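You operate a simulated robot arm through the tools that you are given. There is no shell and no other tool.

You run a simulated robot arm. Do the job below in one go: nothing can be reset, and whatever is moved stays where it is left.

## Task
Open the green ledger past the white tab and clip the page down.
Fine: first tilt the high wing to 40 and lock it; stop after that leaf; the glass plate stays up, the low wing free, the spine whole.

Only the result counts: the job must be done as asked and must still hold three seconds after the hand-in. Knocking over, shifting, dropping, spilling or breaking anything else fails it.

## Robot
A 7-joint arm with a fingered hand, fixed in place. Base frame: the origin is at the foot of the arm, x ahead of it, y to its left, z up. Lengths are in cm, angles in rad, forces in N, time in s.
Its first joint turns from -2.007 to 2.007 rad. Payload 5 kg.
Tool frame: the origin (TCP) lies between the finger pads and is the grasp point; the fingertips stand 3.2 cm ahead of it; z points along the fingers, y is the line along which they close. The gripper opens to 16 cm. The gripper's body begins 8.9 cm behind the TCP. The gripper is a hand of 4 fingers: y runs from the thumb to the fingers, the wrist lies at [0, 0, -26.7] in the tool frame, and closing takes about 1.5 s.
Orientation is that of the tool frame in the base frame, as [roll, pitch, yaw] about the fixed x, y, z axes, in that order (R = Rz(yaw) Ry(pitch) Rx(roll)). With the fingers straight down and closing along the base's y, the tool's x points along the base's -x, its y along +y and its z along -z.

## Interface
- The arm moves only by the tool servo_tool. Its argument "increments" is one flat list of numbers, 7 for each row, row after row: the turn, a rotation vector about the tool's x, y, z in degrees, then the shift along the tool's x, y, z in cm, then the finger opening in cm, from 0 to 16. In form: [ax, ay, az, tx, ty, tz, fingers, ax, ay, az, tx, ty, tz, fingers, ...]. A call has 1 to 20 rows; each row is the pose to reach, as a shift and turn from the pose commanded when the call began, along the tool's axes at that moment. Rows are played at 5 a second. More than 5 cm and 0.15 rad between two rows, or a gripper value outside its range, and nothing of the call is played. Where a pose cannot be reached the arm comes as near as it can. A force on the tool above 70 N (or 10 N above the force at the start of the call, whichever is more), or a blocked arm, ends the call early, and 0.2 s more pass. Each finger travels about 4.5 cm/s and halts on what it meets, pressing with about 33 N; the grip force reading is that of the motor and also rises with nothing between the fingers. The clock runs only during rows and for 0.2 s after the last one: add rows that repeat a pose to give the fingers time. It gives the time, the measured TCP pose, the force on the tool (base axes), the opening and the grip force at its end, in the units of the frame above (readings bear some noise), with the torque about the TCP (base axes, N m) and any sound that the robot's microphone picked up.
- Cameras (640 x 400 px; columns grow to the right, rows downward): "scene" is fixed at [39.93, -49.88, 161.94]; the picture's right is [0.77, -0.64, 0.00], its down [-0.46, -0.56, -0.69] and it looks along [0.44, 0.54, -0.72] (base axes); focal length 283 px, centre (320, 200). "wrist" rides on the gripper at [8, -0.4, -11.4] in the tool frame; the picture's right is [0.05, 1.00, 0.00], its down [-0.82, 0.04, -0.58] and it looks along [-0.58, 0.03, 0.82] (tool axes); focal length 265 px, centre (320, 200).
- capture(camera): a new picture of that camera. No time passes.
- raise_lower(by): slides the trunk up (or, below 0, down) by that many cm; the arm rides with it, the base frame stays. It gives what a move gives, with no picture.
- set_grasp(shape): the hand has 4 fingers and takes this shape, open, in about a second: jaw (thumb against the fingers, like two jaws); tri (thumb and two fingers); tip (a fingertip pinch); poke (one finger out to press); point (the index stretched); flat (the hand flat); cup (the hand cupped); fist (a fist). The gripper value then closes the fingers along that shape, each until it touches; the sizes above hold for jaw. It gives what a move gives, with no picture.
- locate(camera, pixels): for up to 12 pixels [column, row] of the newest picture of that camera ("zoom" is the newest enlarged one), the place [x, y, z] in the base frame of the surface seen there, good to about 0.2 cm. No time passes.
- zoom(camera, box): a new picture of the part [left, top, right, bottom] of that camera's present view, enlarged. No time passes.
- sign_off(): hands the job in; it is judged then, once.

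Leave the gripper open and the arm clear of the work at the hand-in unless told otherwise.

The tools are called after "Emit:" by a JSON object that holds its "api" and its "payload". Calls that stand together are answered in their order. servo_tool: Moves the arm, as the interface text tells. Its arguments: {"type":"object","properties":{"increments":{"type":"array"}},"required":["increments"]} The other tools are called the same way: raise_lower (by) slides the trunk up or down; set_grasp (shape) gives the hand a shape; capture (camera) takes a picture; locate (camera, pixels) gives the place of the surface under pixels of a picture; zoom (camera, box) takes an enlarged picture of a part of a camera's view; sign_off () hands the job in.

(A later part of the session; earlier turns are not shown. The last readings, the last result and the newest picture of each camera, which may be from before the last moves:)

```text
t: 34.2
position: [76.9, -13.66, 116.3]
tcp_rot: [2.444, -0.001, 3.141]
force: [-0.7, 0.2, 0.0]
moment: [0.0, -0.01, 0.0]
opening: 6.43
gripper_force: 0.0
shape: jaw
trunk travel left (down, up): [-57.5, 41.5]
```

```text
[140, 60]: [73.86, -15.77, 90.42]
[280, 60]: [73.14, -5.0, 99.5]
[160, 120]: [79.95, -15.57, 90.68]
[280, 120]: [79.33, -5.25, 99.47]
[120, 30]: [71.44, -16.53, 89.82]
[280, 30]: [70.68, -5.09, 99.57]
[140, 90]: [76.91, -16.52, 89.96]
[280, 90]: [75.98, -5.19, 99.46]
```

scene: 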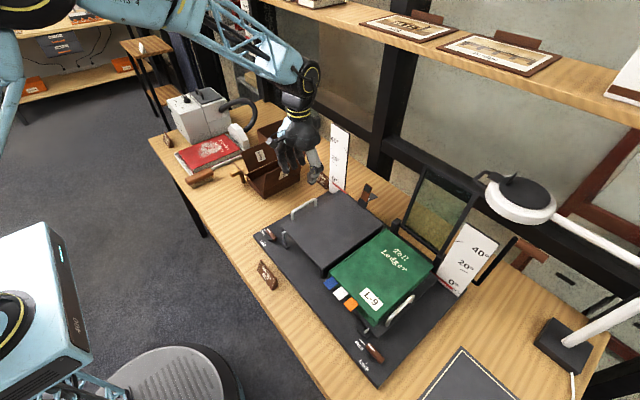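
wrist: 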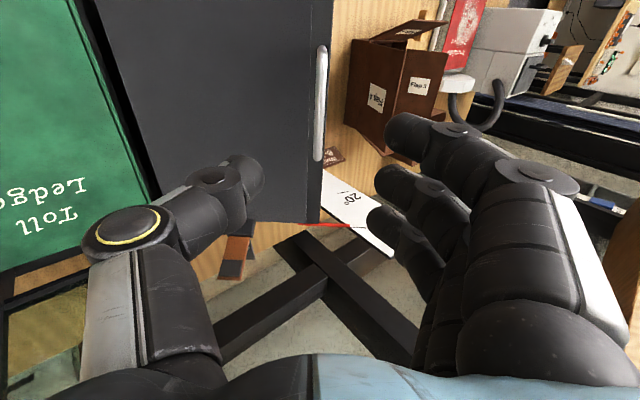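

The wing holds at 40.2° with the hand away. I'll swing the hand level again and move it to the front, above the lever area, at about (60, 3, 120).

Emit:
{"api": "servo_tool", "payload": {"increments": [5, 0, 0, 2.1, 1.95, 0.98, 6.5, 10, 0, 0, 4.2, 3.9, 1.97, 6.5, 15, 0, 0, 6.4, 5.85, 2.95, 6.5, 20, 0, 0, 8.5, 7.8, 3.93, 6.5, 25, 0, 0, 10.6, 9.75, 4.92, 6.5, 30, 0, 0, 12.7, 11.7, 5.9, 6.5, 35, 0, 0, 14.9, 13.65, 6.9, 6.5, 40, 0, 0, 17, 15.6, 7.87, 6.5]}}

Emit:
{"api": "set_grasp", "payload": {"shape": "poke"}}

Emit:
{"api": "capture", "payload": {"camera": "wrist"}}

Emit:
{"api": "capture", "payload": {"camera": "scene"}}

```text
t: 36.0
position: [59.95, 3.39, 120.1]
tcp_rot: [-3.139, -0.001, 3.141]
force: [0.1, 0.5, 0.3]
moment: [-0.03, -0.02, 0.02]
opening: 6.45
gripper_force: 0.0
shape: jaw
trunk travel left (down, up): [-57.5, 41.5]
```

```text
t: 36.9
position: [60.03, 3.18, 120.0]
tcp_rot: [3.141, 0.0, 3.142]
force: [-1.3, 0.0, 0.1]
moment: [-0.02, 0.0, 0.0]
opening: 0.0
gripper_force: 0.0
shape: poke
trunk travel left (down, up): [-57.5, 41.5]
```

```text
taken
```

wrist: 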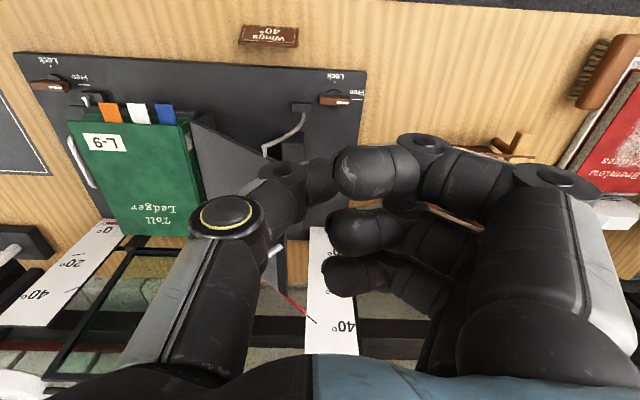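

```text
taken
```

scene: 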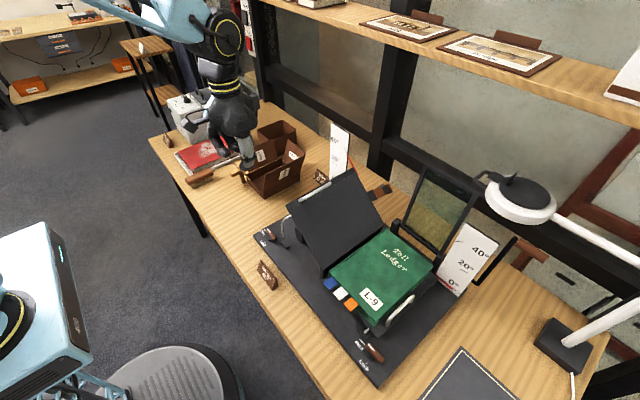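

In "poke" the fingers are curled, with the index and thumb tips near each other (wrist px 330, 180). I'll locate these tips to learn which part sticks out.

Emit:
{"api": "locate", "payload": {"camera": "wrist", "pixels": [[318, 180], [300, 190], [345, 170], [380, 170], [345, 230], [340, 275], [285, 175], [400, 145]]}}

Emit:
{"api": "zoom", "payload": {"camera": "scene", "box": [170, 60, 300, 190]}}

Emit:
{"api": "zoom", "payload": {"camera": "wrist", "box": [180, 100, 480, 300]}}

```text
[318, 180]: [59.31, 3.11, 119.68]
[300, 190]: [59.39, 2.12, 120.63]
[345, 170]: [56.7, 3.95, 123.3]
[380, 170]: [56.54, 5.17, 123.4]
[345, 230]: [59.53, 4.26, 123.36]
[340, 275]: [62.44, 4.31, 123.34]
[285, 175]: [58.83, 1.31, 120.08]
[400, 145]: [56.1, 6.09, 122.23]
```

```text
3.08 times, centred on (235, 125) of scene
```

zoom: 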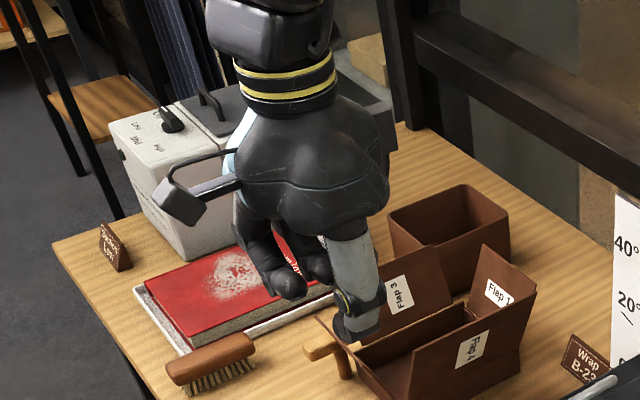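

```text
2.00 times, centred on (330, 200) of wrist
```

zoom: 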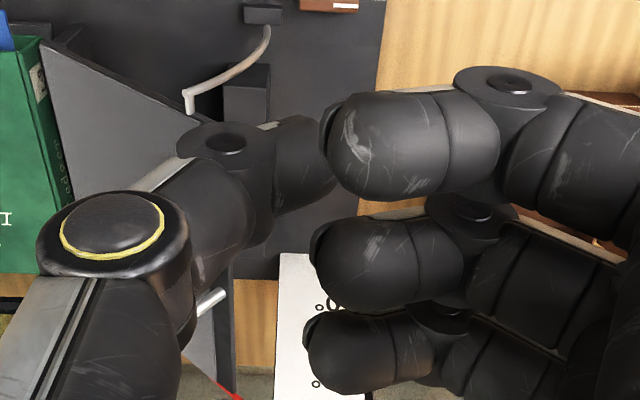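

In "poke" it is the thumb that sticks out, and only slightly. I'll try "point" for a long single finger.

Emit:
{"api": "set_grasp", "payload": {"shape": "point"}}

Emit:
{"api": "capture", "payload": {"camera": "wrist"}}

Emit:
{"api": "zoom", "payload": {"camera": "scene", "box": [170, 60, 300, 190]}}

Emit:
{"api": "locate", "payload": {"camera": "wrist", "pixels": [[200, 60], [240, 95], [280, 120], [210, 85], [225, 115]]}}

```text
t: 37.8
position: [60.04, 3.37, 120.35]
tcp_rot: [-3.141, -0.001, 3.14]
force: [-0.2, 0.2, -0.2]
moment: [0.03, 0.01, 0.02]
opening: 15.24
gripper_force: 0.1
shape: point
trunk travel left (down, up): [-57.5, 41.5]
```

```text
taken
```

wrist: 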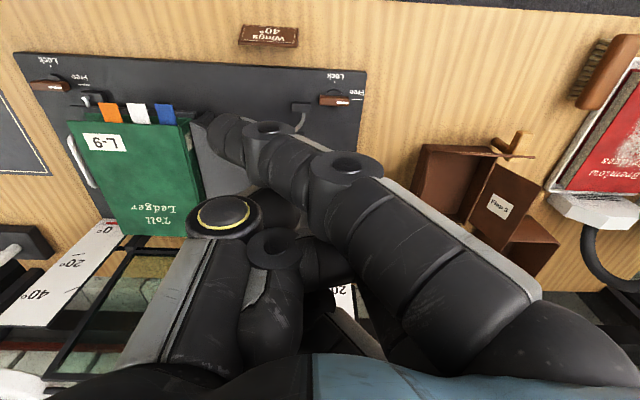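

```text
3.08 times, centred on (235, 125) of scene
```

zoom: 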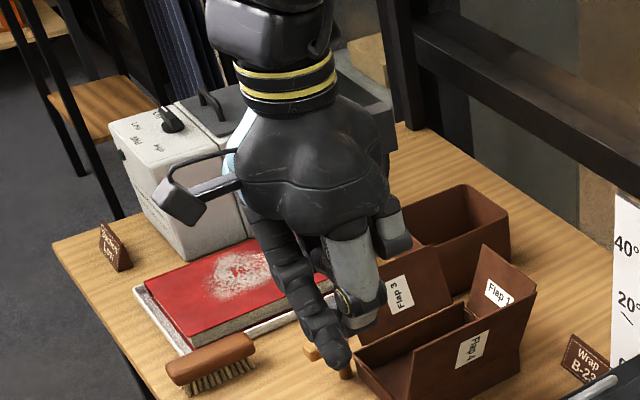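

```text
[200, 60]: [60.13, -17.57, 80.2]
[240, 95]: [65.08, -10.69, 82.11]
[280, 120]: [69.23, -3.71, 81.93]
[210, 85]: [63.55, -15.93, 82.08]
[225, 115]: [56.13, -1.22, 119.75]
```

"Point" slants across the palm and isn't handy. A better choice is the jaw opened wide: the thumb then hangs alone as a peg on the tool −y side. I'll set jaw again, look closely at the lever and its pivot, and check the wing and the table to the left.

Emit:
{"api": "set_grasp", "payload": {"shape": "jaw"}}

Emit:
{"api": "zoom", "payload": {"camera": "scene", "box": [252, 222, 292, 247]}}

Emit:
{"api": "locate", "payload": {"camera": "zoom", "pixels": [[258, 100], [232, 120], [375, 290], [345, 310], [265, 225], [350, 235], [225, 225], [160, 262], [420, 210]]}}

Emit:
{"api": "capture", "payload": {"camera": "wrist"}}

Emit:
{"api": "zoom", "payload": {"camera": "wrist", "box": [270, 60, 390, 135]}}

```text
t: 38.7
position: [60.08, 3.17, 120.17]
tcp_rot: [-3.141, 0.001, 3.139]
force: [0.5, 0.2, -0.6]
moment: [0.01, -0.05, -0.02]
opening: 16.0
gripper_force: 0.1
shape: jaw
trunk travel left (down, up): [-57.5, 41.5]
```

```text
16.00 times, centred on (272, 234) of scene
```

zoom: 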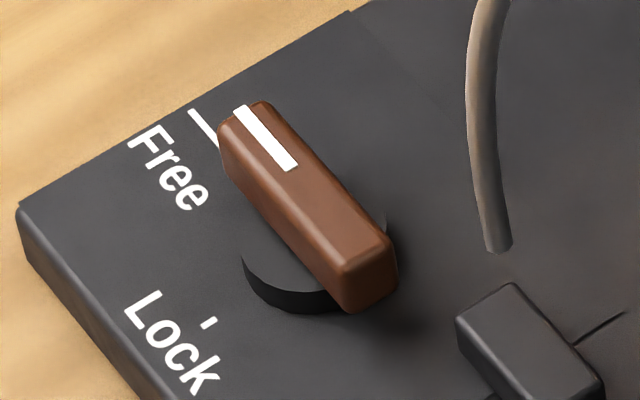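

```text
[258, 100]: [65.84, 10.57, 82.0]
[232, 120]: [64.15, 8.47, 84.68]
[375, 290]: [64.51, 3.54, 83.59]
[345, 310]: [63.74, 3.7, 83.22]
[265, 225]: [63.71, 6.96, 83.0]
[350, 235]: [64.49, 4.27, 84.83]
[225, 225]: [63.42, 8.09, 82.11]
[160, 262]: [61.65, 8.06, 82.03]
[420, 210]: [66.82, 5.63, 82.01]
```

```text
taken
```

wrist: 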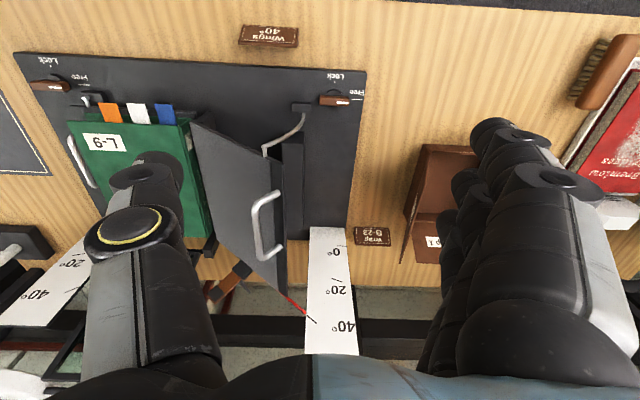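

```text
5.33 times, centred on (330, 98) of wrist
```

zoom: 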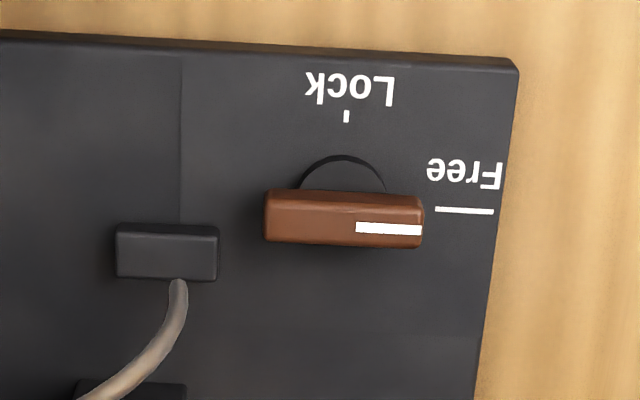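

The lever block spans roughly y 3.4–8.6 and z 83.1–84.75, with its pivot near (64.2, 6.1). Its "Lock" dot lies on the −x side. I'll use the thumb to push the lever's inner end (y≈3.7) toward +x. First I'll check that the table at y≈20 is clear and move over.

Emit:
{"api": "locate", "payload": {"camera": "scene", "pixels": [[190, 180], [215, 176], [240, 178], [246, 185], [225, 195], [240, 205], [250, 215]]}}

Emit:
{"api": "servo_tool", "payload": {"increments": [0, 0, 0, -0.2, 3, 4, 16, 0, 0, 0, -0.4, 6, 8, 16, 0, 0, 0, -0.4, 9.2, 12, 16, 0, 0, 0, -0.4, 9.2, 16, 16, 0, 0, 0, -0.4, 9.2, 20, 16, 0, 0, 0, -0.4, 9.2, 22, 16]}}

Emit:
{"api": "capture", "payload": {"camera": "wrist"}}

Emit:
{"api": "capture", "payload": {"camera": "scene"}}

```text
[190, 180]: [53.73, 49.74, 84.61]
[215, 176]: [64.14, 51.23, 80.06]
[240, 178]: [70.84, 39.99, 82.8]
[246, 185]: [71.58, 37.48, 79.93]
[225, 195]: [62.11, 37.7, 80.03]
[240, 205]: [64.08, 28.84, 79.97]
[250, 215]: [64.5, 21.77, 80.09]
```

```text
refused: row 3 steps farther than a row can; nothing moved
```

```text
taken
```

wrist: 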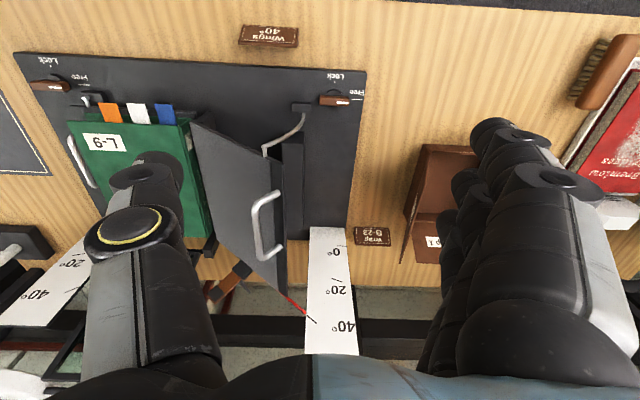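

```text
taken
```

scene: 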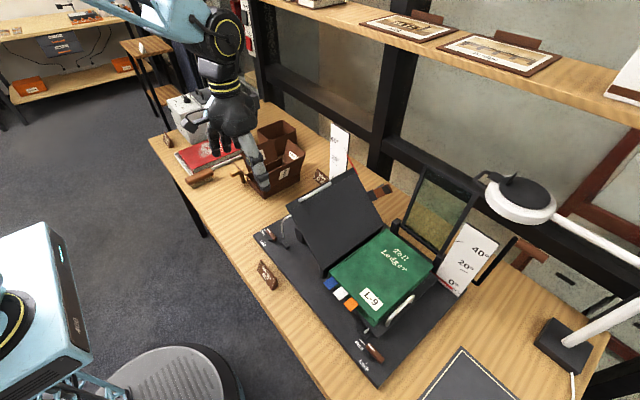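

The move was refused because one row was slightly over 5 cm; nothing moved. The table at (64, 22–29) is clear. I'll repeat with smaller steps.

Emit:
{"api": "servo_tool", "payload": {"increments": [0, 0, 0, -0.2, 3, 3.5, 16, 0, 0, 0, -0.4, 6, 7, 16, 0, 0, 0, -0.4, 9.2, 10.5, 16, 0, 0, 0, -0.4, 9.2, 15, 16, 0, 0, 0, -0.4, 9.2, 19, 16, 0, 0, 0, -0.4, 9.2, 22, 16]}}

Emit:
{"api": "capture", "payload": {"camera": "wrist"}}

Emit:
{"api": "capture", "payload": {"camera": "scene"}}

```text
t: 40.1
position: [60.78, 12.61, 98.02]
tcp_rot: [3.141, 0.0, -3.14]
force: [0.2, 0.6, 0.1]
moment: [-0.02, 0.04, 0.0]
opening: 15.97
gripper_force: 0.1
shape: jaw
trunk travel left (down, up): [-57.5, 41.5]
```

```text
taken
```

wrist: 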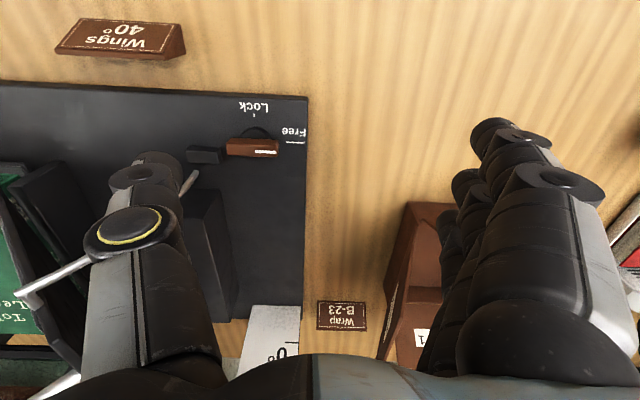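

```text
taken
```

scene: 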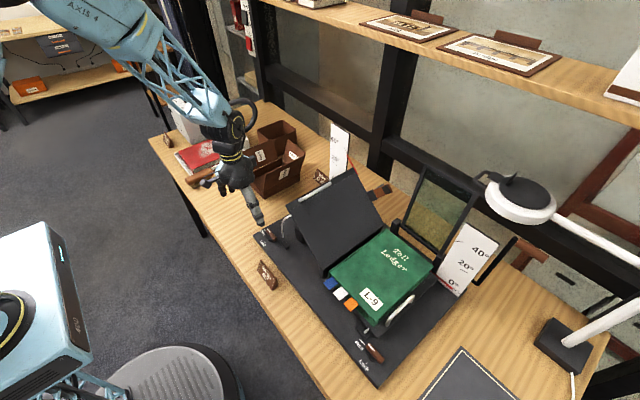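

The thumb tip shows at wrist px (157, 158). I'll locate it and its edges to know its exact offset, and zoom in on the scene.

Emit:
{"api": "locate", "payload": {"camera": "wrist", "pixels": [[157, 157], [170, 165], [180, 168], [140, 158], [150, 170], [135, 180], [490, 127], [185, 185]]}}

Emit:
{"api": "zoom", "payload": {"camera": "scene", "box": [190, 110, 330, 260]}}

```text
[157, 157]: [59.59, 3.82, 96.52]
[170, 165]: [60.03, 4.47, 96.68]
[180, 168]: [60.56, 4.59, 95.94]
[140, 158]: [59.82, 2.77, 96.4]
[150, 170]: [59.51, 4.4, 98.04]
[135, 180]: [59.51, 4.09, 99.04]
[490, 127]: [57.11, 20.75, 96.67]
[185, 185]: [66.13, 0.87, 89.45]
```

```text
2.67 times, centred on (260, 185) of scene
```

zoom: 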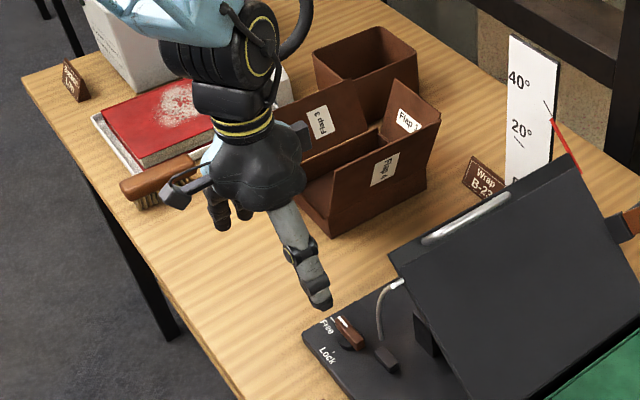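

The thumb tip is about 2 cm round, centred near (60.6, 3.7), which is an offset of −8.9 from the TCP in y. Before locking I'll re-measure the wing's angle.

Emit:
{"api": "zoom", "payload": {"camera": "scene", "box": [285, 115, 405, 275]}}

Emit:
{"api": "locate", "payload": {"camera": "zoom", "pixels": [[120, 290], [200, 340], [160, 250], [250, 310], [200, 210], [290, 270], [95, 245], [165, 380], [210, 165], [300, 250], [213, 125], [238, 172]]}}

```text
2.50 times, centred on (345, 195) of scene
```

zoom: 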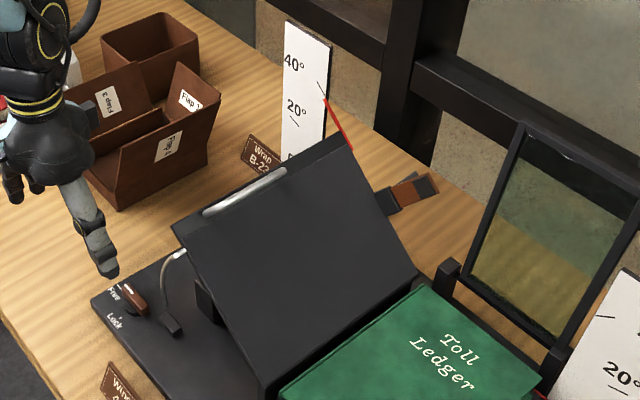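

```text
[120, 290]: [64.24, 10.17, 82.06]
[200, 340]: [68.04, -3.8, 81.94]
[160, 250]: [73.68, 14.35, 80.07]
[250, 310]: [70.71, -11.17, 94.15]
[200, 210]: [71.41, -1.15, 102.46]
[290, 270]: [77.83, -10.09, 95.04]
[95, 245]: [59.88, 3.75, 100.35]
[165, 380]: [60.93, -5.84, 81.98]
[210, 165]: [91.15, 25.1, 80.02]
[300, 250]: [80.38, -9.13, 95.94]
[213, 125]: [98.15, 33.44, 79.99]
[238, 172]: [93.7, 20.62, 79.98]
```

I need points spread over the whole plate. I'll locate more wing pixels between the top edge and the hinge edge.

Emit:
{"api": "locate", "payload": {"camera": "zoom", "pixels": [[330, 155], [395, 270], [290, 185], [365, 295], [250, 205], [330, 320], [215, 228], [290, 345], [325, 97], [350, 148], [310, 170], [380, 285]]}}

Emit:
{"api": "zoom", "payload": {"camera": "scene", "box": [320, 120, 360, 180]}}

```text
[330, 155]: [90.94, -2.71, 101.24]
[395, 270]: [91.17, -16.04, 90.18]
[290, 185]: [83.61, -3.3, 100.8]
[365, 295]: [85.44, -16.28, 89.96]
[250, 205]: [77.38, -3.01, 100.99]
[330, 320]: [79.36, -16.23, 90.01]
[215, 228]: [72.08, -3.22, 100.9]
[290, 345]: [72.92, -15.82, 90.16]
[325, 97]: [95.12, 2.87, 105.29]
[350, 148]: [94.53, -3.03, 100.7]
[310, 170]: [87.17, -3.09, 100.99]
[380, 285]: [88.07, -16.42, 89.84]
```

```text
6.67 times, centred on (340, 150) of scene
```

zoom: 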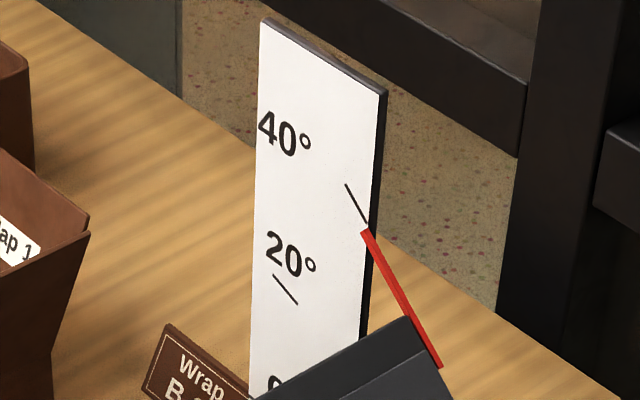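

The wing reads 39.9° on average and the pointer lines up with the 40° mark. I'll go down beside the lever's inner end on its −x side, stopping a little short of depth to check.

Emit:
{"api": "servo_tool", "payload": {"increments": [0, 0, 0, 0, 0.3, 3.5, 16, 0, 0, 0, 0, 0.5, 7, 16, 0, 0, 0, 0, 0.5, 9.5, 16, 0, 0, 0, 0, 0.5, 10.5, 16]}}

Emit:
{"api": "zoom", "payload": {"camera": "scene", "box": [225, 190, 305, 260]}}

Emit:
{"api": "capture", "payload": {"camera": "wrist"}}

```text
t: 41.1
position: [60.54, 12.94, 87.56]
tcp_rot: [3.141, 0.001, -3.14]
force: [0.4, -0.5, -0.7]
moment: [-0.01, 0.01, 0.03]
opening: 16.0
gripper_force: 0.2
shape: jaw
trunk travel left (down, up): [-57.5, 41.5]
```

```text
5.71 times, centred on (265, 225) of scene
```

zoom: 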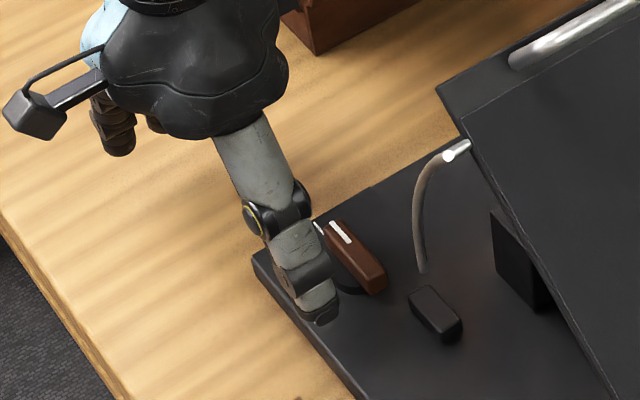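

```text
taken
```

wrist: 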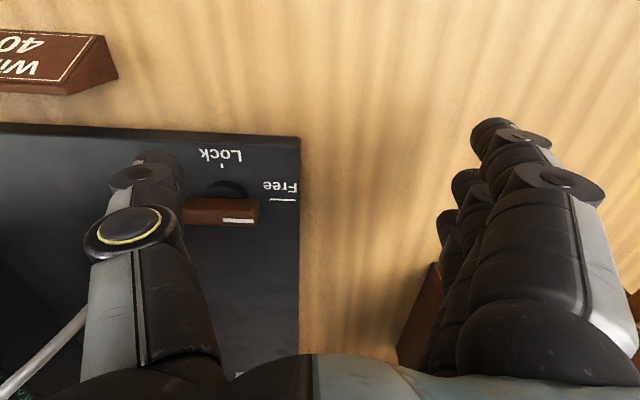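

The thumb hangs just in front of the lever's inner end. I'll locate its tip in the scene zoom to judge the remaining gap down.

Emit:
{"api": "zoom", "payload": {"camera": "scene", "box": [245, 215, 295, 250]}}

Emit:
{"api": "locate", "payload": {"camera": "zoom", "pixels": [[215, 190], [225, 225], [210, 220], [240, 225], [250, 210], [195, 215], [220, 235], [300, 190], [345, 260], [380, 240], [440, 260], [400, 210]]}}

```text
11.43 times, centred on (270, 232) of scene
```

zoom: 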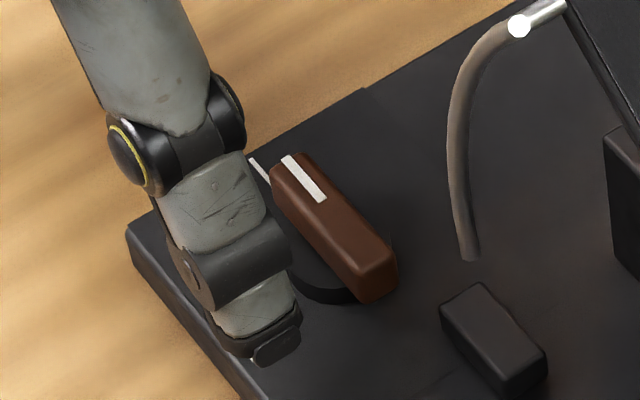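

```text
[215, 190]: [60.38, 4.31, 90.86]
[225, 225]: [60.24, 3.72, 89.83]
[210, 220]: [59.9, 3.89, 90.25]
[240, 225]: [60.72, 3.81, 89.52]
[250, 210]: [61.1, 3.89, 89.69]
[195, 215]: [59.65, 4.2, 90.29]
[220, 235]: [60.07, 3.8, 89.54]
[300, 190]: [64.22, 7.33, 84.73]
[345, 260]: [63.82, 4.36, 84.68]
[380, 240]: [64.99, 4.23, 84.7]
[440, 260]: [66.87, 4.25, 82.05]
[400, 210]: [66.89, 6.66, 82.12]
```

I'll locate the very tip of the thumb (zoom px around 270, 345) as well.

Emit:
{"api": "locate", "payload": {"camera": "zoom", "pixels": [[275, 350], [298, 325], [235, 343], [265, 358], [250, 310], [290, 345], [255, 330], [460, 300], [500, 350], [540, 375], [445, 310], [475, 285]]}}

```text
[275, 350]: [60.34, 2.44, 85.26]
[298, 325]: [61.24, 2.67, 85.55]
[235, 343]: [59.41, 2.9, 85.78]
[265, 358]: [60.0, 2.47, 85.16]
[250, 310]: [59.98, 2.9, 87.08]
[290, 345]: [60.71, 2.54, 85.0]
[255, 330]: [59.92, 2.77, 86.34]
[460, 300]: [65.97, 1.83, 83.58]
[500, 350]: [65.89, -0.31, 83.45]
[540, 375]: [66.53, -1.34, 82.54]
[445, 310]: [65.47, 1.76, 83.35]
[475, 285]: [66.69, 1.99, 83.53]
```

The thumb tip spans about x 59.4–61.3 and y 2.5–4.9, with its bottom at z≈84.9. The stay's foot reaches y≈2.0 with its top at z 83.5. I'll check where the stay cable runs.

Emit:
{"api": "locate", "payload": {"camera": "zoom", "pixels": [[468, 252], [462, 230], [457, 190], [455, 140], [460, 100], [475, 60], [500, 35], [525, 25], [380, 290], [360, 295], [330, 290], [390, 270]]}}

```text
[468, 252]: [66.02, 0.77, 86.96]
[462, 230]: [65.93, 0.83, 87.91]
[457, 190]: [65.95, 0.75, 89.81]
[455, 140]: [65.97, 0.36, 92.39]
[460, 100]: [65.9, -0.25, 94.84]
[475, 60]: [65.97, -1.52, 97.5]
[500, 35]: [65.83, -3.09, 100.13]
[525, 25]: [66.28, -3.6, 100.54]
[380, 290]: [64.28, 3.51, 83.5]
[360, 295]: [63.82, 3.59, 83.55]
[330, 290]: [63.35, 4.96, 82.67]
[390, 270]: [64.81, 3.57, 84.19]
```

The cable stays at y≤1.1, so the thumb's path clears it. I'll lower the thumb to z≈83.6 and push the lever's inner end toward +x along its arc.

Emit:
{"api": "servo_tool", "payload": {"increments": [0, 0, 0, 0, 0.7, 1.2, 16, 0, 0, 0, -1.2, 0.7, 1.2, 16, 0, 0, 0, -2.1, 0.7, 1.2, 16, 0, 0, 0, -2.7, 0.4, 1.2, 16, 0, 0, 0, -3.2, 0.05, 1.2, 16, 0, 0, 0, -3.8, 0.0, 1.2, 16, 0, 0, 0, -4.4, 0.03, 1.2, 16, 0, 0, 0, -5.0, 0.3, 1.2, 16, 0, 0, 0, -5.5, 0.65, 1.2, 16, 0, 0, 0, -5.5, 0.65, 1.2, 16]}}

Emit:
{"api": "zoom", "payload": {"camera": "scene", "box": [245, 215, 295, 250]}}

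Emit:
{"api": "capture", "payload": {"camera": "wrist"}}

```text
t: 43.3
position: [65.93, 13.55, 86.49]
tcp_rot: [3.141, -0.002, -3.141]
force: [-1.5, -2.7, 1.3]
moment: [-0.07, 0.04, -0.09]
opening: 16.01
gripper_force: 0.0
shape: jaw
trunk travel left (down, up): [-57.5, 41.5]
```

```text
11.43 times, centred on (270, 232) of scene
```

zoom: 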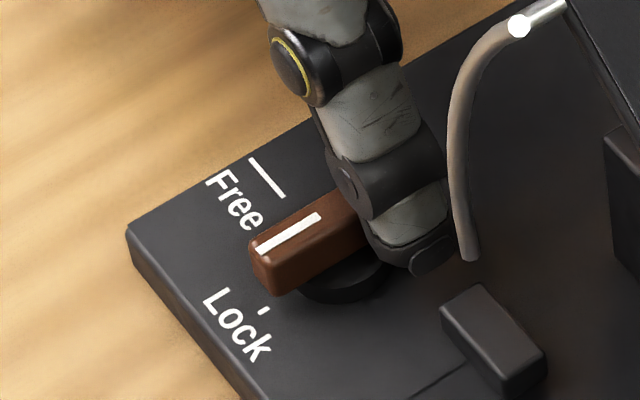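

```text
taken
```

wrist: 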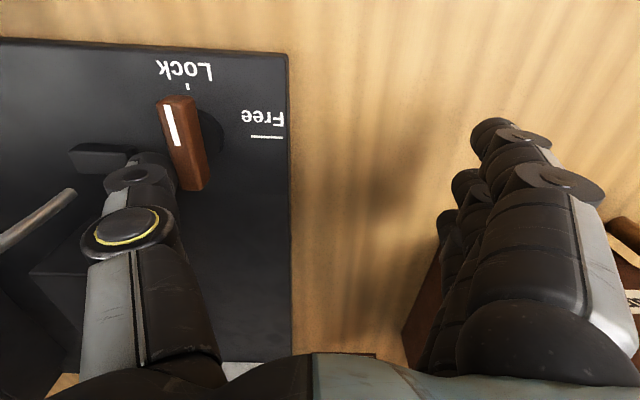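

The lever has swung with its white mark near "Lock". I'll measure the lever's direction to see how far it is from a full 90°.

Emit:
{"api": "locate", "payload": {"camera": "wrist", "pixels": [[167, 110], [176, 142], [174, 104], [196, 180], [188, 87], [205, 145], [162, 105], [185, 110]]}}

Emit:
{"api": "zoom", "payload": {"camera": "wrist", "box": [100, 50, 260, 210]}}

```text
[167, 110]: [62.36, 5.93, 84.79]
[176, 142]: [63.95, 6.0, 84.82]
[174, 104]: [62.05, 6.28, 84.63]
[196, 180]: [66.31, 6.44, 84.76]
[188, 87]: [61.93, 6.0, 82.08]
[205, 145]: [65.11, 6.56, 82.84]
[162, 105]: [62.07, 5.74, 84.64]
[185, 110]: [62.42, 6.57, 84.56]
```

```text
2.50 times, centred on (180, 130) of wrist
```

zoom: 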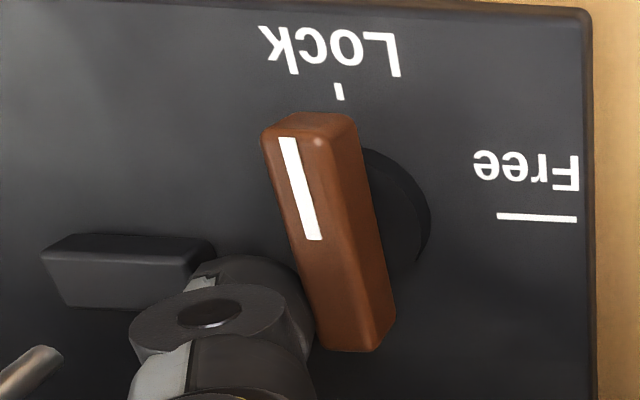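

The lever's line now points along −x, at about 180–182°, so it is at "Lock". I'll give it a slight extra push in +y to make sure it's against its stop, watching the force.

Emit:
{"api": "servo_tool", "payload": {"increments": [0, 0, 0, 0, 0.3, 0, 16, 0, 0, 0, 0, 0.6, 0, 16, 0, 0, 0, 0, 0.6, 0, 16]}}

Emit:
{"api": "zoom", "payload": {"camera": "wrist", "box": [100, 50, 260, 210]}}

Emit:
{"api": "capture", "payload": {"camera": "wrist"}}

```text
t: 44.1
position: [65.93, 14.09, 86.64]
tcp_rot: [3.14, -0.001, 3.141]
force: [0.3, -6.0, -0.4]
moment: [-0.02, -0.01, 0.07]
opening: 16.01
gripper_force: 0.0
shape: jaw
trunk travel left (down, up): [-57.5, 41.5]
```

```text
2.50 times, centred on (180, 130) of wrist
```

zoom: 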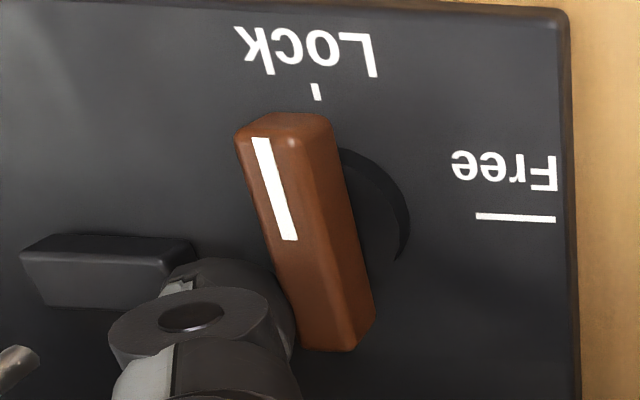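

```text
taken
```

wrist: 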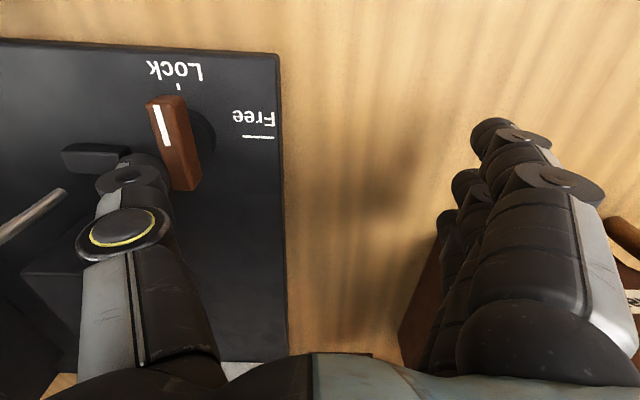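

The lever didn't move further and pushes back with 6 N, so it's at its stop. I'll ease off and raise the hand clear.

Emit:
{"api": "servo_tool", "payload": {"increments": [0, 0, 0, 0, -0.5, 0, 16, 0, 0, 0, 0, -0.5, -3, 16, 0, 0, 0, 0, -0.5, -7.5, 16, 0, 0, 0, 1, 0, -12, 16, 0, 0, 0, 2, 0, -16.5, 16, 0, 0, 0, 4, 0, -21, 16, 0, 0, 0, 6, 0, -25, 16]}}

Emit:
{"api": "capture", "payload": {"camera": "scene"}}

Emit:
{"api": "zoom", "payload": {"camera": "scene", "box": [240, 120, 440, 320]}}

```text
t: 45.7
position: [59.42, 14.07, 111.41]
tcp_rot: [-3.141, 0.0, -3.141]
force: [-0.2, 0.1, 0.6]
moment: [0.01, -0.03, 0.01]
opening: 16.01
gripper_force: 0.1
shape: jaw
trunk travel left (down, up): [-57.5, 41.5]
```

```text
taken
```

scene: 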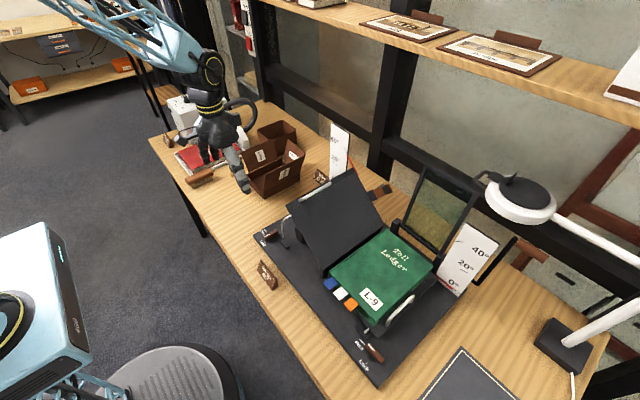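

```text
2.00 times, centred on (340, 220) of scene
```

zoom: 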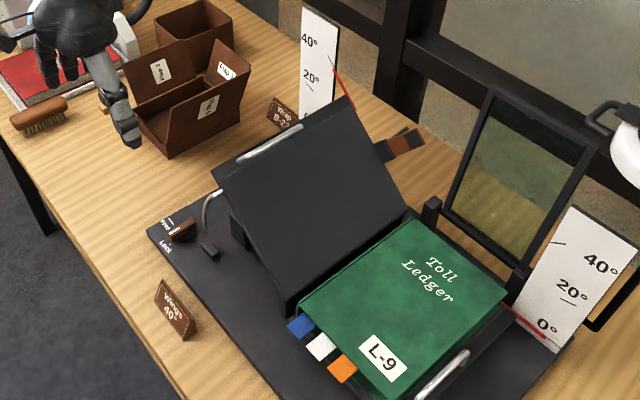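

The lever shows Lock and the wing is up. I'll measure the wing's slope again and look at the clip, tabs and lever from here.

Emit:
{"api": "locate", "payload": {"camera": "zoom", "pixels": [[335, 115], [395, 205], [300, 140], [360, 230], [265, 160], [325, 255], [235, 180], [297, 285], [390, 150], [408, 142], [420, 132], [378, 150]]}}

Emit:
{"api": "zoom", "payload": {"camera": "scene", "box": [360, 170, 410, 210]}}

Emit:
{"api": "zoom", "payload": {"camera": "scene", "box": [252, 222, 292, 247]}}

Emit:
{"api": "zoom", "payload": {"camera": "scene", "box": [310, 255, 400, 335]}}

```text
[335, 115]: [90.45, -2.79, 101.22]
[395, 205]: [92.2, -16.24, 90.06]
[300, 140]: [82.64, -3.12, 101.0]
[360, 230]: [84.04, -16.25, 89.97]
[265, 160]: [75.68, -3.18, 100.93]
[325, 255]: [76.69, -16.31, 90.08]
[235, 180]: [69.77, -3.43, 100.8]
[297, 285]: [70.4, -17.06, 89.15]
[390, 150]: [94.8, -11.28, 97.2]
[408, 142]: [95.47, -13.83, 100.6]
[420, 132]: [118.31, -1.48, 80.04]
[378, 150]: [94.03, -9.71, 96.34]
```

```text
10.00 times, centred on (385, 190) of scene
```

zoom: 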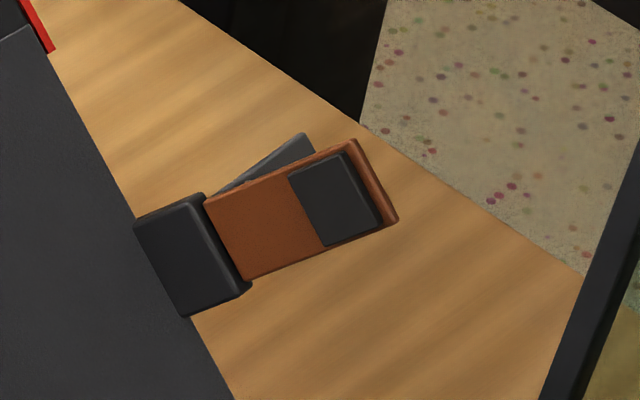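

```text
16.00 times, centred on (272, 234) of scene
```

zoom: 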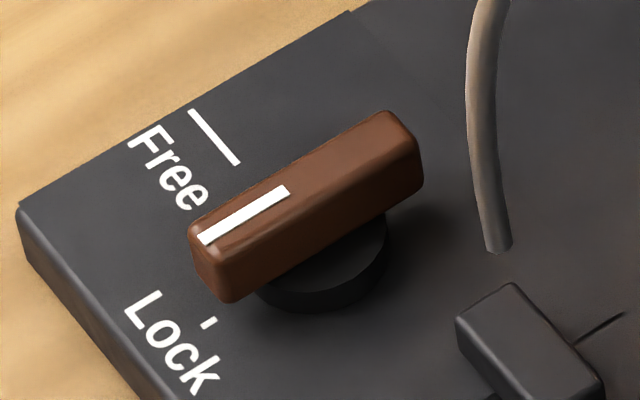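

```text
5.00 times, centred on (355, 295) of scene
```

zoom: 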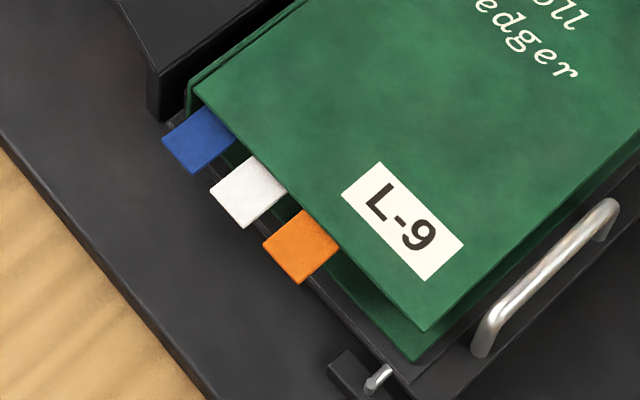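

The wing is still at about 39.9° and locked. Next is the ledger. I'll turn the hand so the fingers point along +x with the thumb underneath, and bring it high in front of the tabs at about (60, −26, 120).

Emit:
{"api": "servo_tool", "payload": {"increments": [-4.33, -4.33, 4.33, 0, -2.5, -1.5, 16, -8.66, -8.66, 8.66, 0, -5, -3, 16, -12.99, -12.99, 12.99, 0, -7.5, -4.5, 16, -17.32, -17.32, 17.32, 0, -10, -6, 16, -21.65, -21.65, 21.65, 0, -12.5, -7.5, 16, -25.98, -25.98, 25.98, 0, -15, -8.6, 16, -30.31, -30.31, 30.31, 0, -17.5, -8.6, 16, -34.64, -34.64, 34.64, 0, -20, -8.6, 16, -38.97, -38.97, 38.97, 0, -22.5, -8.6, 16, -43.3, -43.3, 43.3, 0, -25, -8.6, 16, -47.63, -47.63, 47.63, 0, -27.5, -8.6, 16, -51.96, -51.96, 51.96, 0, -30, -8.6, 16, -56.29, -56.29, 56.29, 0, -32.5, -8.6, 16, -60.62, -60.62, 60.62, 0, -35, -8.6, 16, -64.95, -64.95, 64.95, 0, -37.5, -8.6, 16, -69.28, -69.28, 69.28, 0, -40, -8.6, 16, -69.28, -69.28, 69.28, 0, -40, -8.6, 16]}}

Emit:
{"api": "capture", "payload": {"camera": "wrist"}}

Emit:
{"api": "capture", "payload": {"camera": "scene"}}

```text
t: 49.3
position: [59.83, -26.02, 120.1]
tcp_rot: [1.568, -0.002, 1.571]
force: [-0.2, -0.7, 0.4]
moment: [0.02, 0.01, 0.03]
opening: 16.0
gripper_force: 0.1
shape: jaw
trunk travel left (down, up): [-57.5, 41.5]
```

```text
taken
```

wrist: 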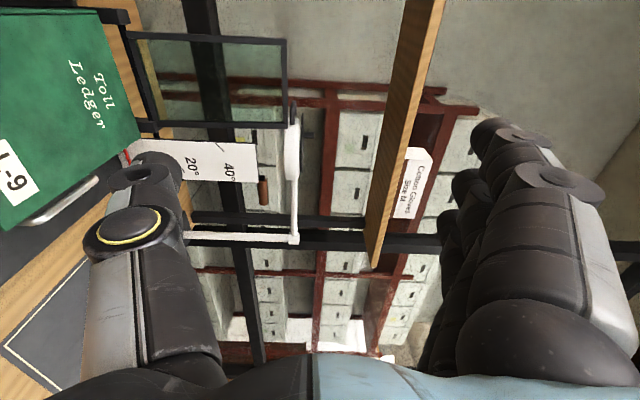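

```text
taken
```

scene: 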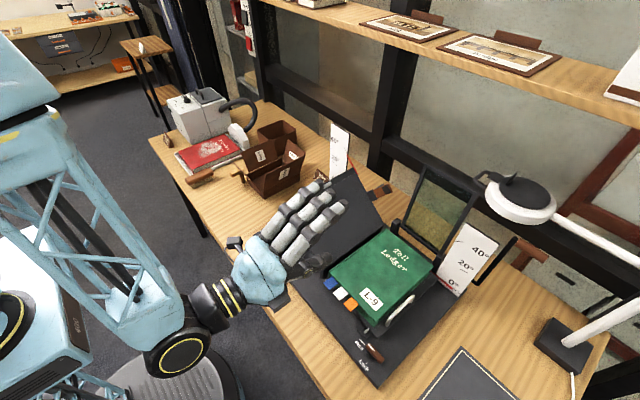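

The pose was reached: fingers point along +x with the thumb below. I'll get the tabs' exact corners and heights before going under the white one.

Emit:
{"api": "zoom", "payload": {"camera": "scene", "box": [310, 260, 370, 320]}}

Emit:
{"api": "locate", "payload": {"camera": "zoom", "pixels": [[190, 150], [225, 185], [238, 198], [275, 235], [290, 255], [330, 290], [262, 215], [300, 175], [275, 205], [215, 130], [255, 235], [240, 215]]}}

```text
6.67 times, centred on (340, 290) of scene
```

zoom: 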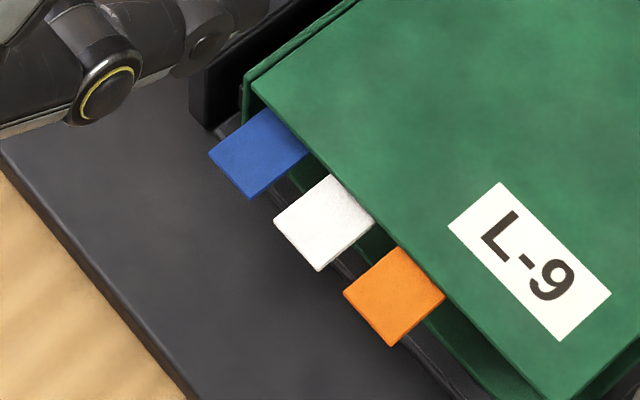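

```text
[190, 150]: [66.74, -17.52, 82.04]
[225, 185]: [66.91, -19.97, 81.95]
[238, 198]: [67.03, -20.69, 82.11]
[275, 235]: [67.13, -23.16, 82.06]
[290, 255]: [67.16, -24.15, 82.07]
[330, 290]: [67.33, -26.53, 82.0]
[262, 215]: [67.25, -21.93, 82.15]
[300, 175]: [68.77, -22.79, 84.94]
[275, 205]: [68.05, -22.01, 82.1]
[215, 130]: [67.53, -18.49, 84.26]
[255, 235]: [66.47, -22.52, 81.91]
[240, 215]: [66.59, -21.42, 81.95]
```

Now I'll locate the tab corners themselves.

Emit:
{"api": "locate", "payload": {"camera": "zoom", "pixels": [[212, 154], [250, 195], [305, 152], [278, 221], [320, 267], [370, 222], [328, 178], [325, 222], [348, 293], [391, 343], [441, 297], [398, 251]]}}

```text
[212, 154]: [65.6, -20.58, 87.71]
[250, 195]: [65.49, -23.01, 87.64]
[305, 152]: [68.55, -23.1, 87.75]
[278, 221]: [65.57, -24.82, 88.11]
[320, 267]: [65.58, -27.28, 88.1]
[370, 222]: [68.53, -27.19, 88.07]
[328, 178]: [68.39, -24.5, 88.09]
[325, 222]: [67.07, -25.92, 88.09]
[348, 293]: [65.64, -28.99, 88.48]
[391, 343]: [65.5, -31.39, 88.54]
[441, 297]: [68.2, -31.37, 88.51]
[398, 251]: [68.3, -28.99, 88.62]
```

The white tab spans x 65.5–68.6 and y −24.6…−27.3 at z 88.1. Blue is at z 87.7 (y −20.5…−23.1) and orange at z 88.5 (y −29…−31.4). I'll lower the hand in front of them so the thumb ends up below tab height, still clear in x.

Emit:
{"api": "servo_tool", "payload": {"increments": [0, 0, 0, -0.2, -4.5, 0, 16, 0, 0, 0, -0.2, -9, 0, 16, 0, 0, 0, -0.2, -13.5, 0, 16, 0, 0, 0, -0.2, -18, 0, 16, 0, 0, 0, -0.2, -22, 0, 16, 0, 0, 0, -0.2, -24.5, 0, 16, 0, 0, 0, -0.2, -24.9, 0, 16]}}

Emit:
{"api": "capture", "payload": {"camera": "wrist"}}

Emit:
{"api": "zoom", "payload": {"camera": "scene", "box": [280, 240, 400, 340]}}

```text
t: 50.9
position: [60.22, -26.03, 95.22]
tcp_rot: [1.577, -0.001, 1.572]
force: [0.4, -0.2, -0.4]
moment: [0.03, -0.01, -0.01]
opening: 16.01
gripper_force: 0.2
shape: jaw
trunk travel left (down, up): [-57.5, 41.5]
```

```text
taken
```

wrist: 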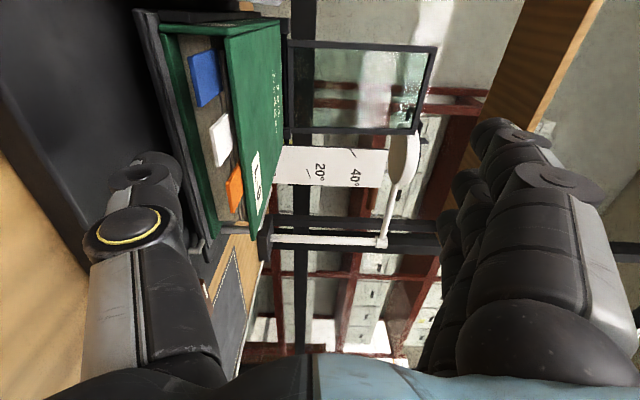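

```text
4.00 times, centred on (340, 290) of scene
```

zoom: 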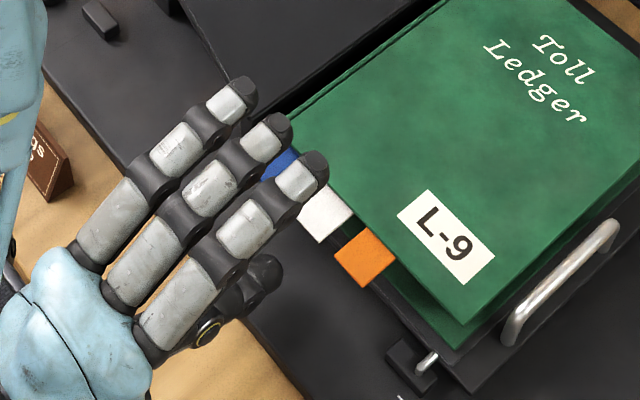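

The wrist view (its right is up) shows the thumb tip at (160, 165), lower than the white tab at (220, 140). I'll locate the thumb tip surfaces.

Emit:
{"api": "locate", "payload": {"camera": "wrist", "pixels": [[160, 157], [178, 165], [184, 180], [140, 158], [165, 168], [220, 140], [205, 78], [236, 190], [150, 165]]}}

Emit:
{"api": "zoom", "payload": {"camera": "wrist", "box": [80, 20, 320, 270]}}

```text
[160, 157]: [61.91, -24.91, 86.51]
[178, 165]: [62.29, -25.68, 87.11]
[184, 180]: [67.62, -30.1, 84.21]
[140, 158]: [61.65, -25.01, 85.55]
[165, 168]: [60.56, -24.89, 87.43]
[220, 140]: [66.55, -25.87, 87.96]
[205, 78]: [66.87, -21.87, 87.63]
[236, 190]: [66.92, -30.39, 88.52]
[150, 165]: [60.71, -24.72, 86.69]
```

```text
1.60 times, centred on (200, 145) of wrist
```

zoom: 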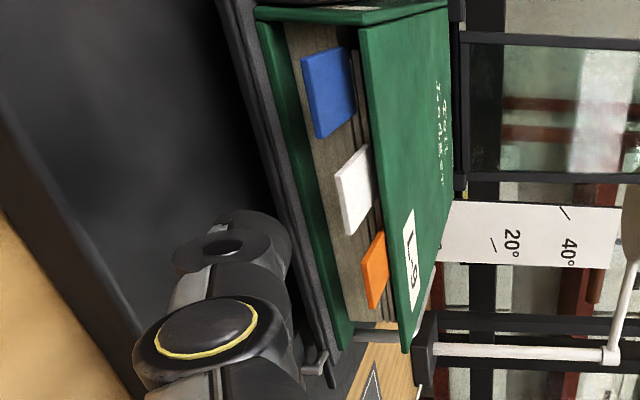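

The thumb's pad top is at z≈87.3 and its centre at y≈−25.8, under the white tab's span and clear of the blue and orange tabs. I'll slide it in 4.6 cm beneath the white tab and lift slowly to about 20°, then look.

Emit:
{"api": "servo_tool", "payload": {"increments": [0, 0, 0, -0.1, 0, 2, 16, 0, 0, 0, -0.1, 0, 3.6, 16, 0, 0, 0, -0.1, 0, 4.6, 16, 0, 0, 0, -0.1, 0.5, 4.6, 16, 0, 0, 0, -0.13, 0.9, 4.6, 16, 0, 0, 0, -0.15, 1.4, 4.6, 16, 0, 0, 0, -0.17, 1.85, 4.6, 16, 0, 0, 0, -0.17, 2.29, 4.6, 16, 0, 0, 0, -0.1, 3, 4.6, 16, 0, 0, 0, -0.01, 3.67, 4.6, 16, 0, 0, 0, -0.01, 3.67, 4.6, 16]}}

Emit:
{"api": "capture", "payload": {"camera": "wrist"}}

Emit:
{"api": "capture", "payload": {"camera": "scene"}}

```text
t: 53.3
position: [64.43, -25.96, 98.77]
tcp_rot: [1.571, 0.0, 1.572]
force: [0.3, -0.8, -1.7]
moment: [-0.13, 0.02, -0.03]
opening: 15.98
gripper_force: 0.0
shape: jaw
trunk travel left (down, up): [-57.5, 41.5]
```

```text
taken
```

wrist: 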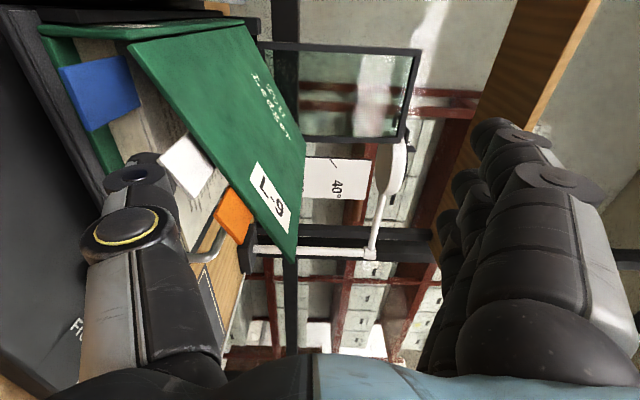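

```text
taken
```

scene: 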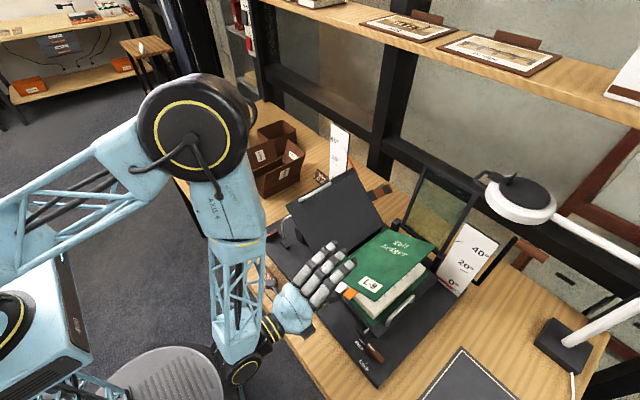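

The thumb carries the white leaf, and the orange leaf and cover ride on top of it; blue stays down. I'll continue the arc to about 60°.

Emit:
{"api": "servo_tool", "payload": {"increments": [0, 0, 0, 0.19, 0.67, 0, 16, 0, 0, 0, 0.42, 1.33, 0, 16, 0, 0, 0, 0.71, 1.96, 0, 16, 0, 0, 0, 1.05, 2.57, 0, 16, 0, 0, 0, 1.44, 3.14, 0, 16, 0, 0, 0, 1.89, 3.67, 0, 16, 0, 0, 0, 2.38, 4.17, 0, 16, 0, 0, 0, 2.91, 4.62, 0, 16, 0, 0, 0, 2.91, 4.62, 0, 16]}}

Emit:
{"api": "capture", "payload": {"camera": "wrist"}}

Emit:
{"api": "zoom", "payload": {"camera": "scene", "box": [270, 180, 450, 340]}}

```text
t: 55.3
position: [64.72, -23.14, 103.45]
tcp_rot: [1.571, 0.0, 1.572]
force: [1.1, -0.9, -0.3]
moment: [-0.1, 0.03, -0.05]
opening: 15.99
gripper_force: 0.2
shape: jaw
trunk travel left (down, up): [-57.5, 41.5]
```

```text
taken
```

wrist: 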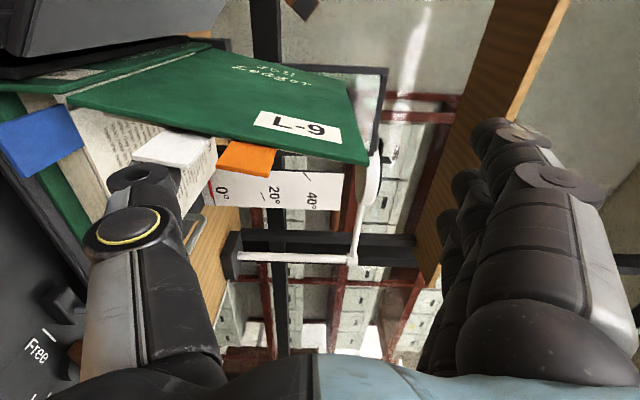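

```text
2.50 times, centred on (360, 260) of scene
```

zoom: 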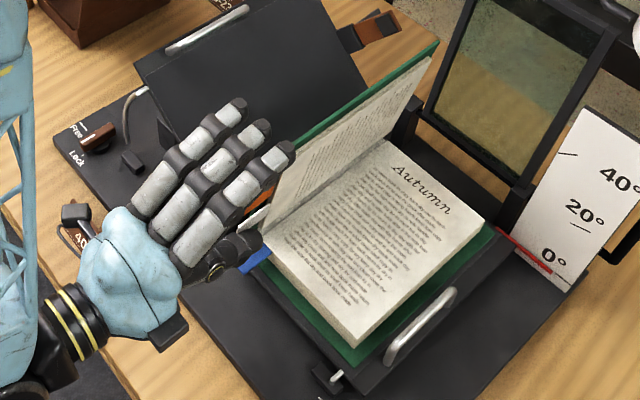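

The page now showing reads "Autumn", with blue on the lower side; the leaves and cover stand at about 60°. I'll continue the arc to about 100°.

Emit:
{"api": "servo_tool", "payload": {"increments": [0, 0, 0, 0.56, 0.41, 0, 16, 0, 0, 0, 1.17, 0.76, 0, 16, 0, 0, 0, 1.79, 1.06, 0, 16, 0, 0, 0, 2.45, 1.3, 0, 16, 0, 0, 0, 3.11, 1.48, 0, 16, 0, 0, 0, 3.8, 1.61, 0, 16, 0, 0, 0, 4.49, 1.68, 0, 16, 0, 0, 0, 5.19, 1.68, 0, 16, 0, 0, 0, 5.19, 1.68, 0, 16]}}

Emit:
{"api": "capture", "payload": {"camera": "wrist"}}

Emit:
{"api": "zoom", "payload": {"camera": "scene", "box": [270, 180, 450, 340]}}

```text
t: 57.3
position: [64.52, -17.91, 105.07]
tcp_rot: [1.571, -0.001, 1.572]
force: [-0.2, -1.3, 0.2]
moment: [0.0, 0.02, 0.0]
opening: 15.99
gripper_force: 0.1
shape: jaw
trunk travel left (down, up): [-57.5, 41.5]
```

```text
taken
```

wrist: 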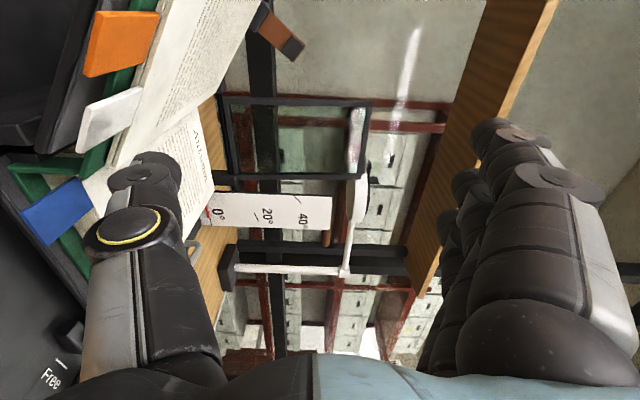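

```text
2.50 times, centred on (360, 260) of scene
```

zoom: 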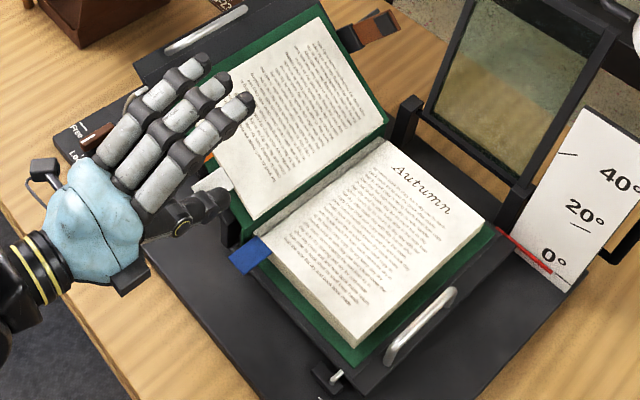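

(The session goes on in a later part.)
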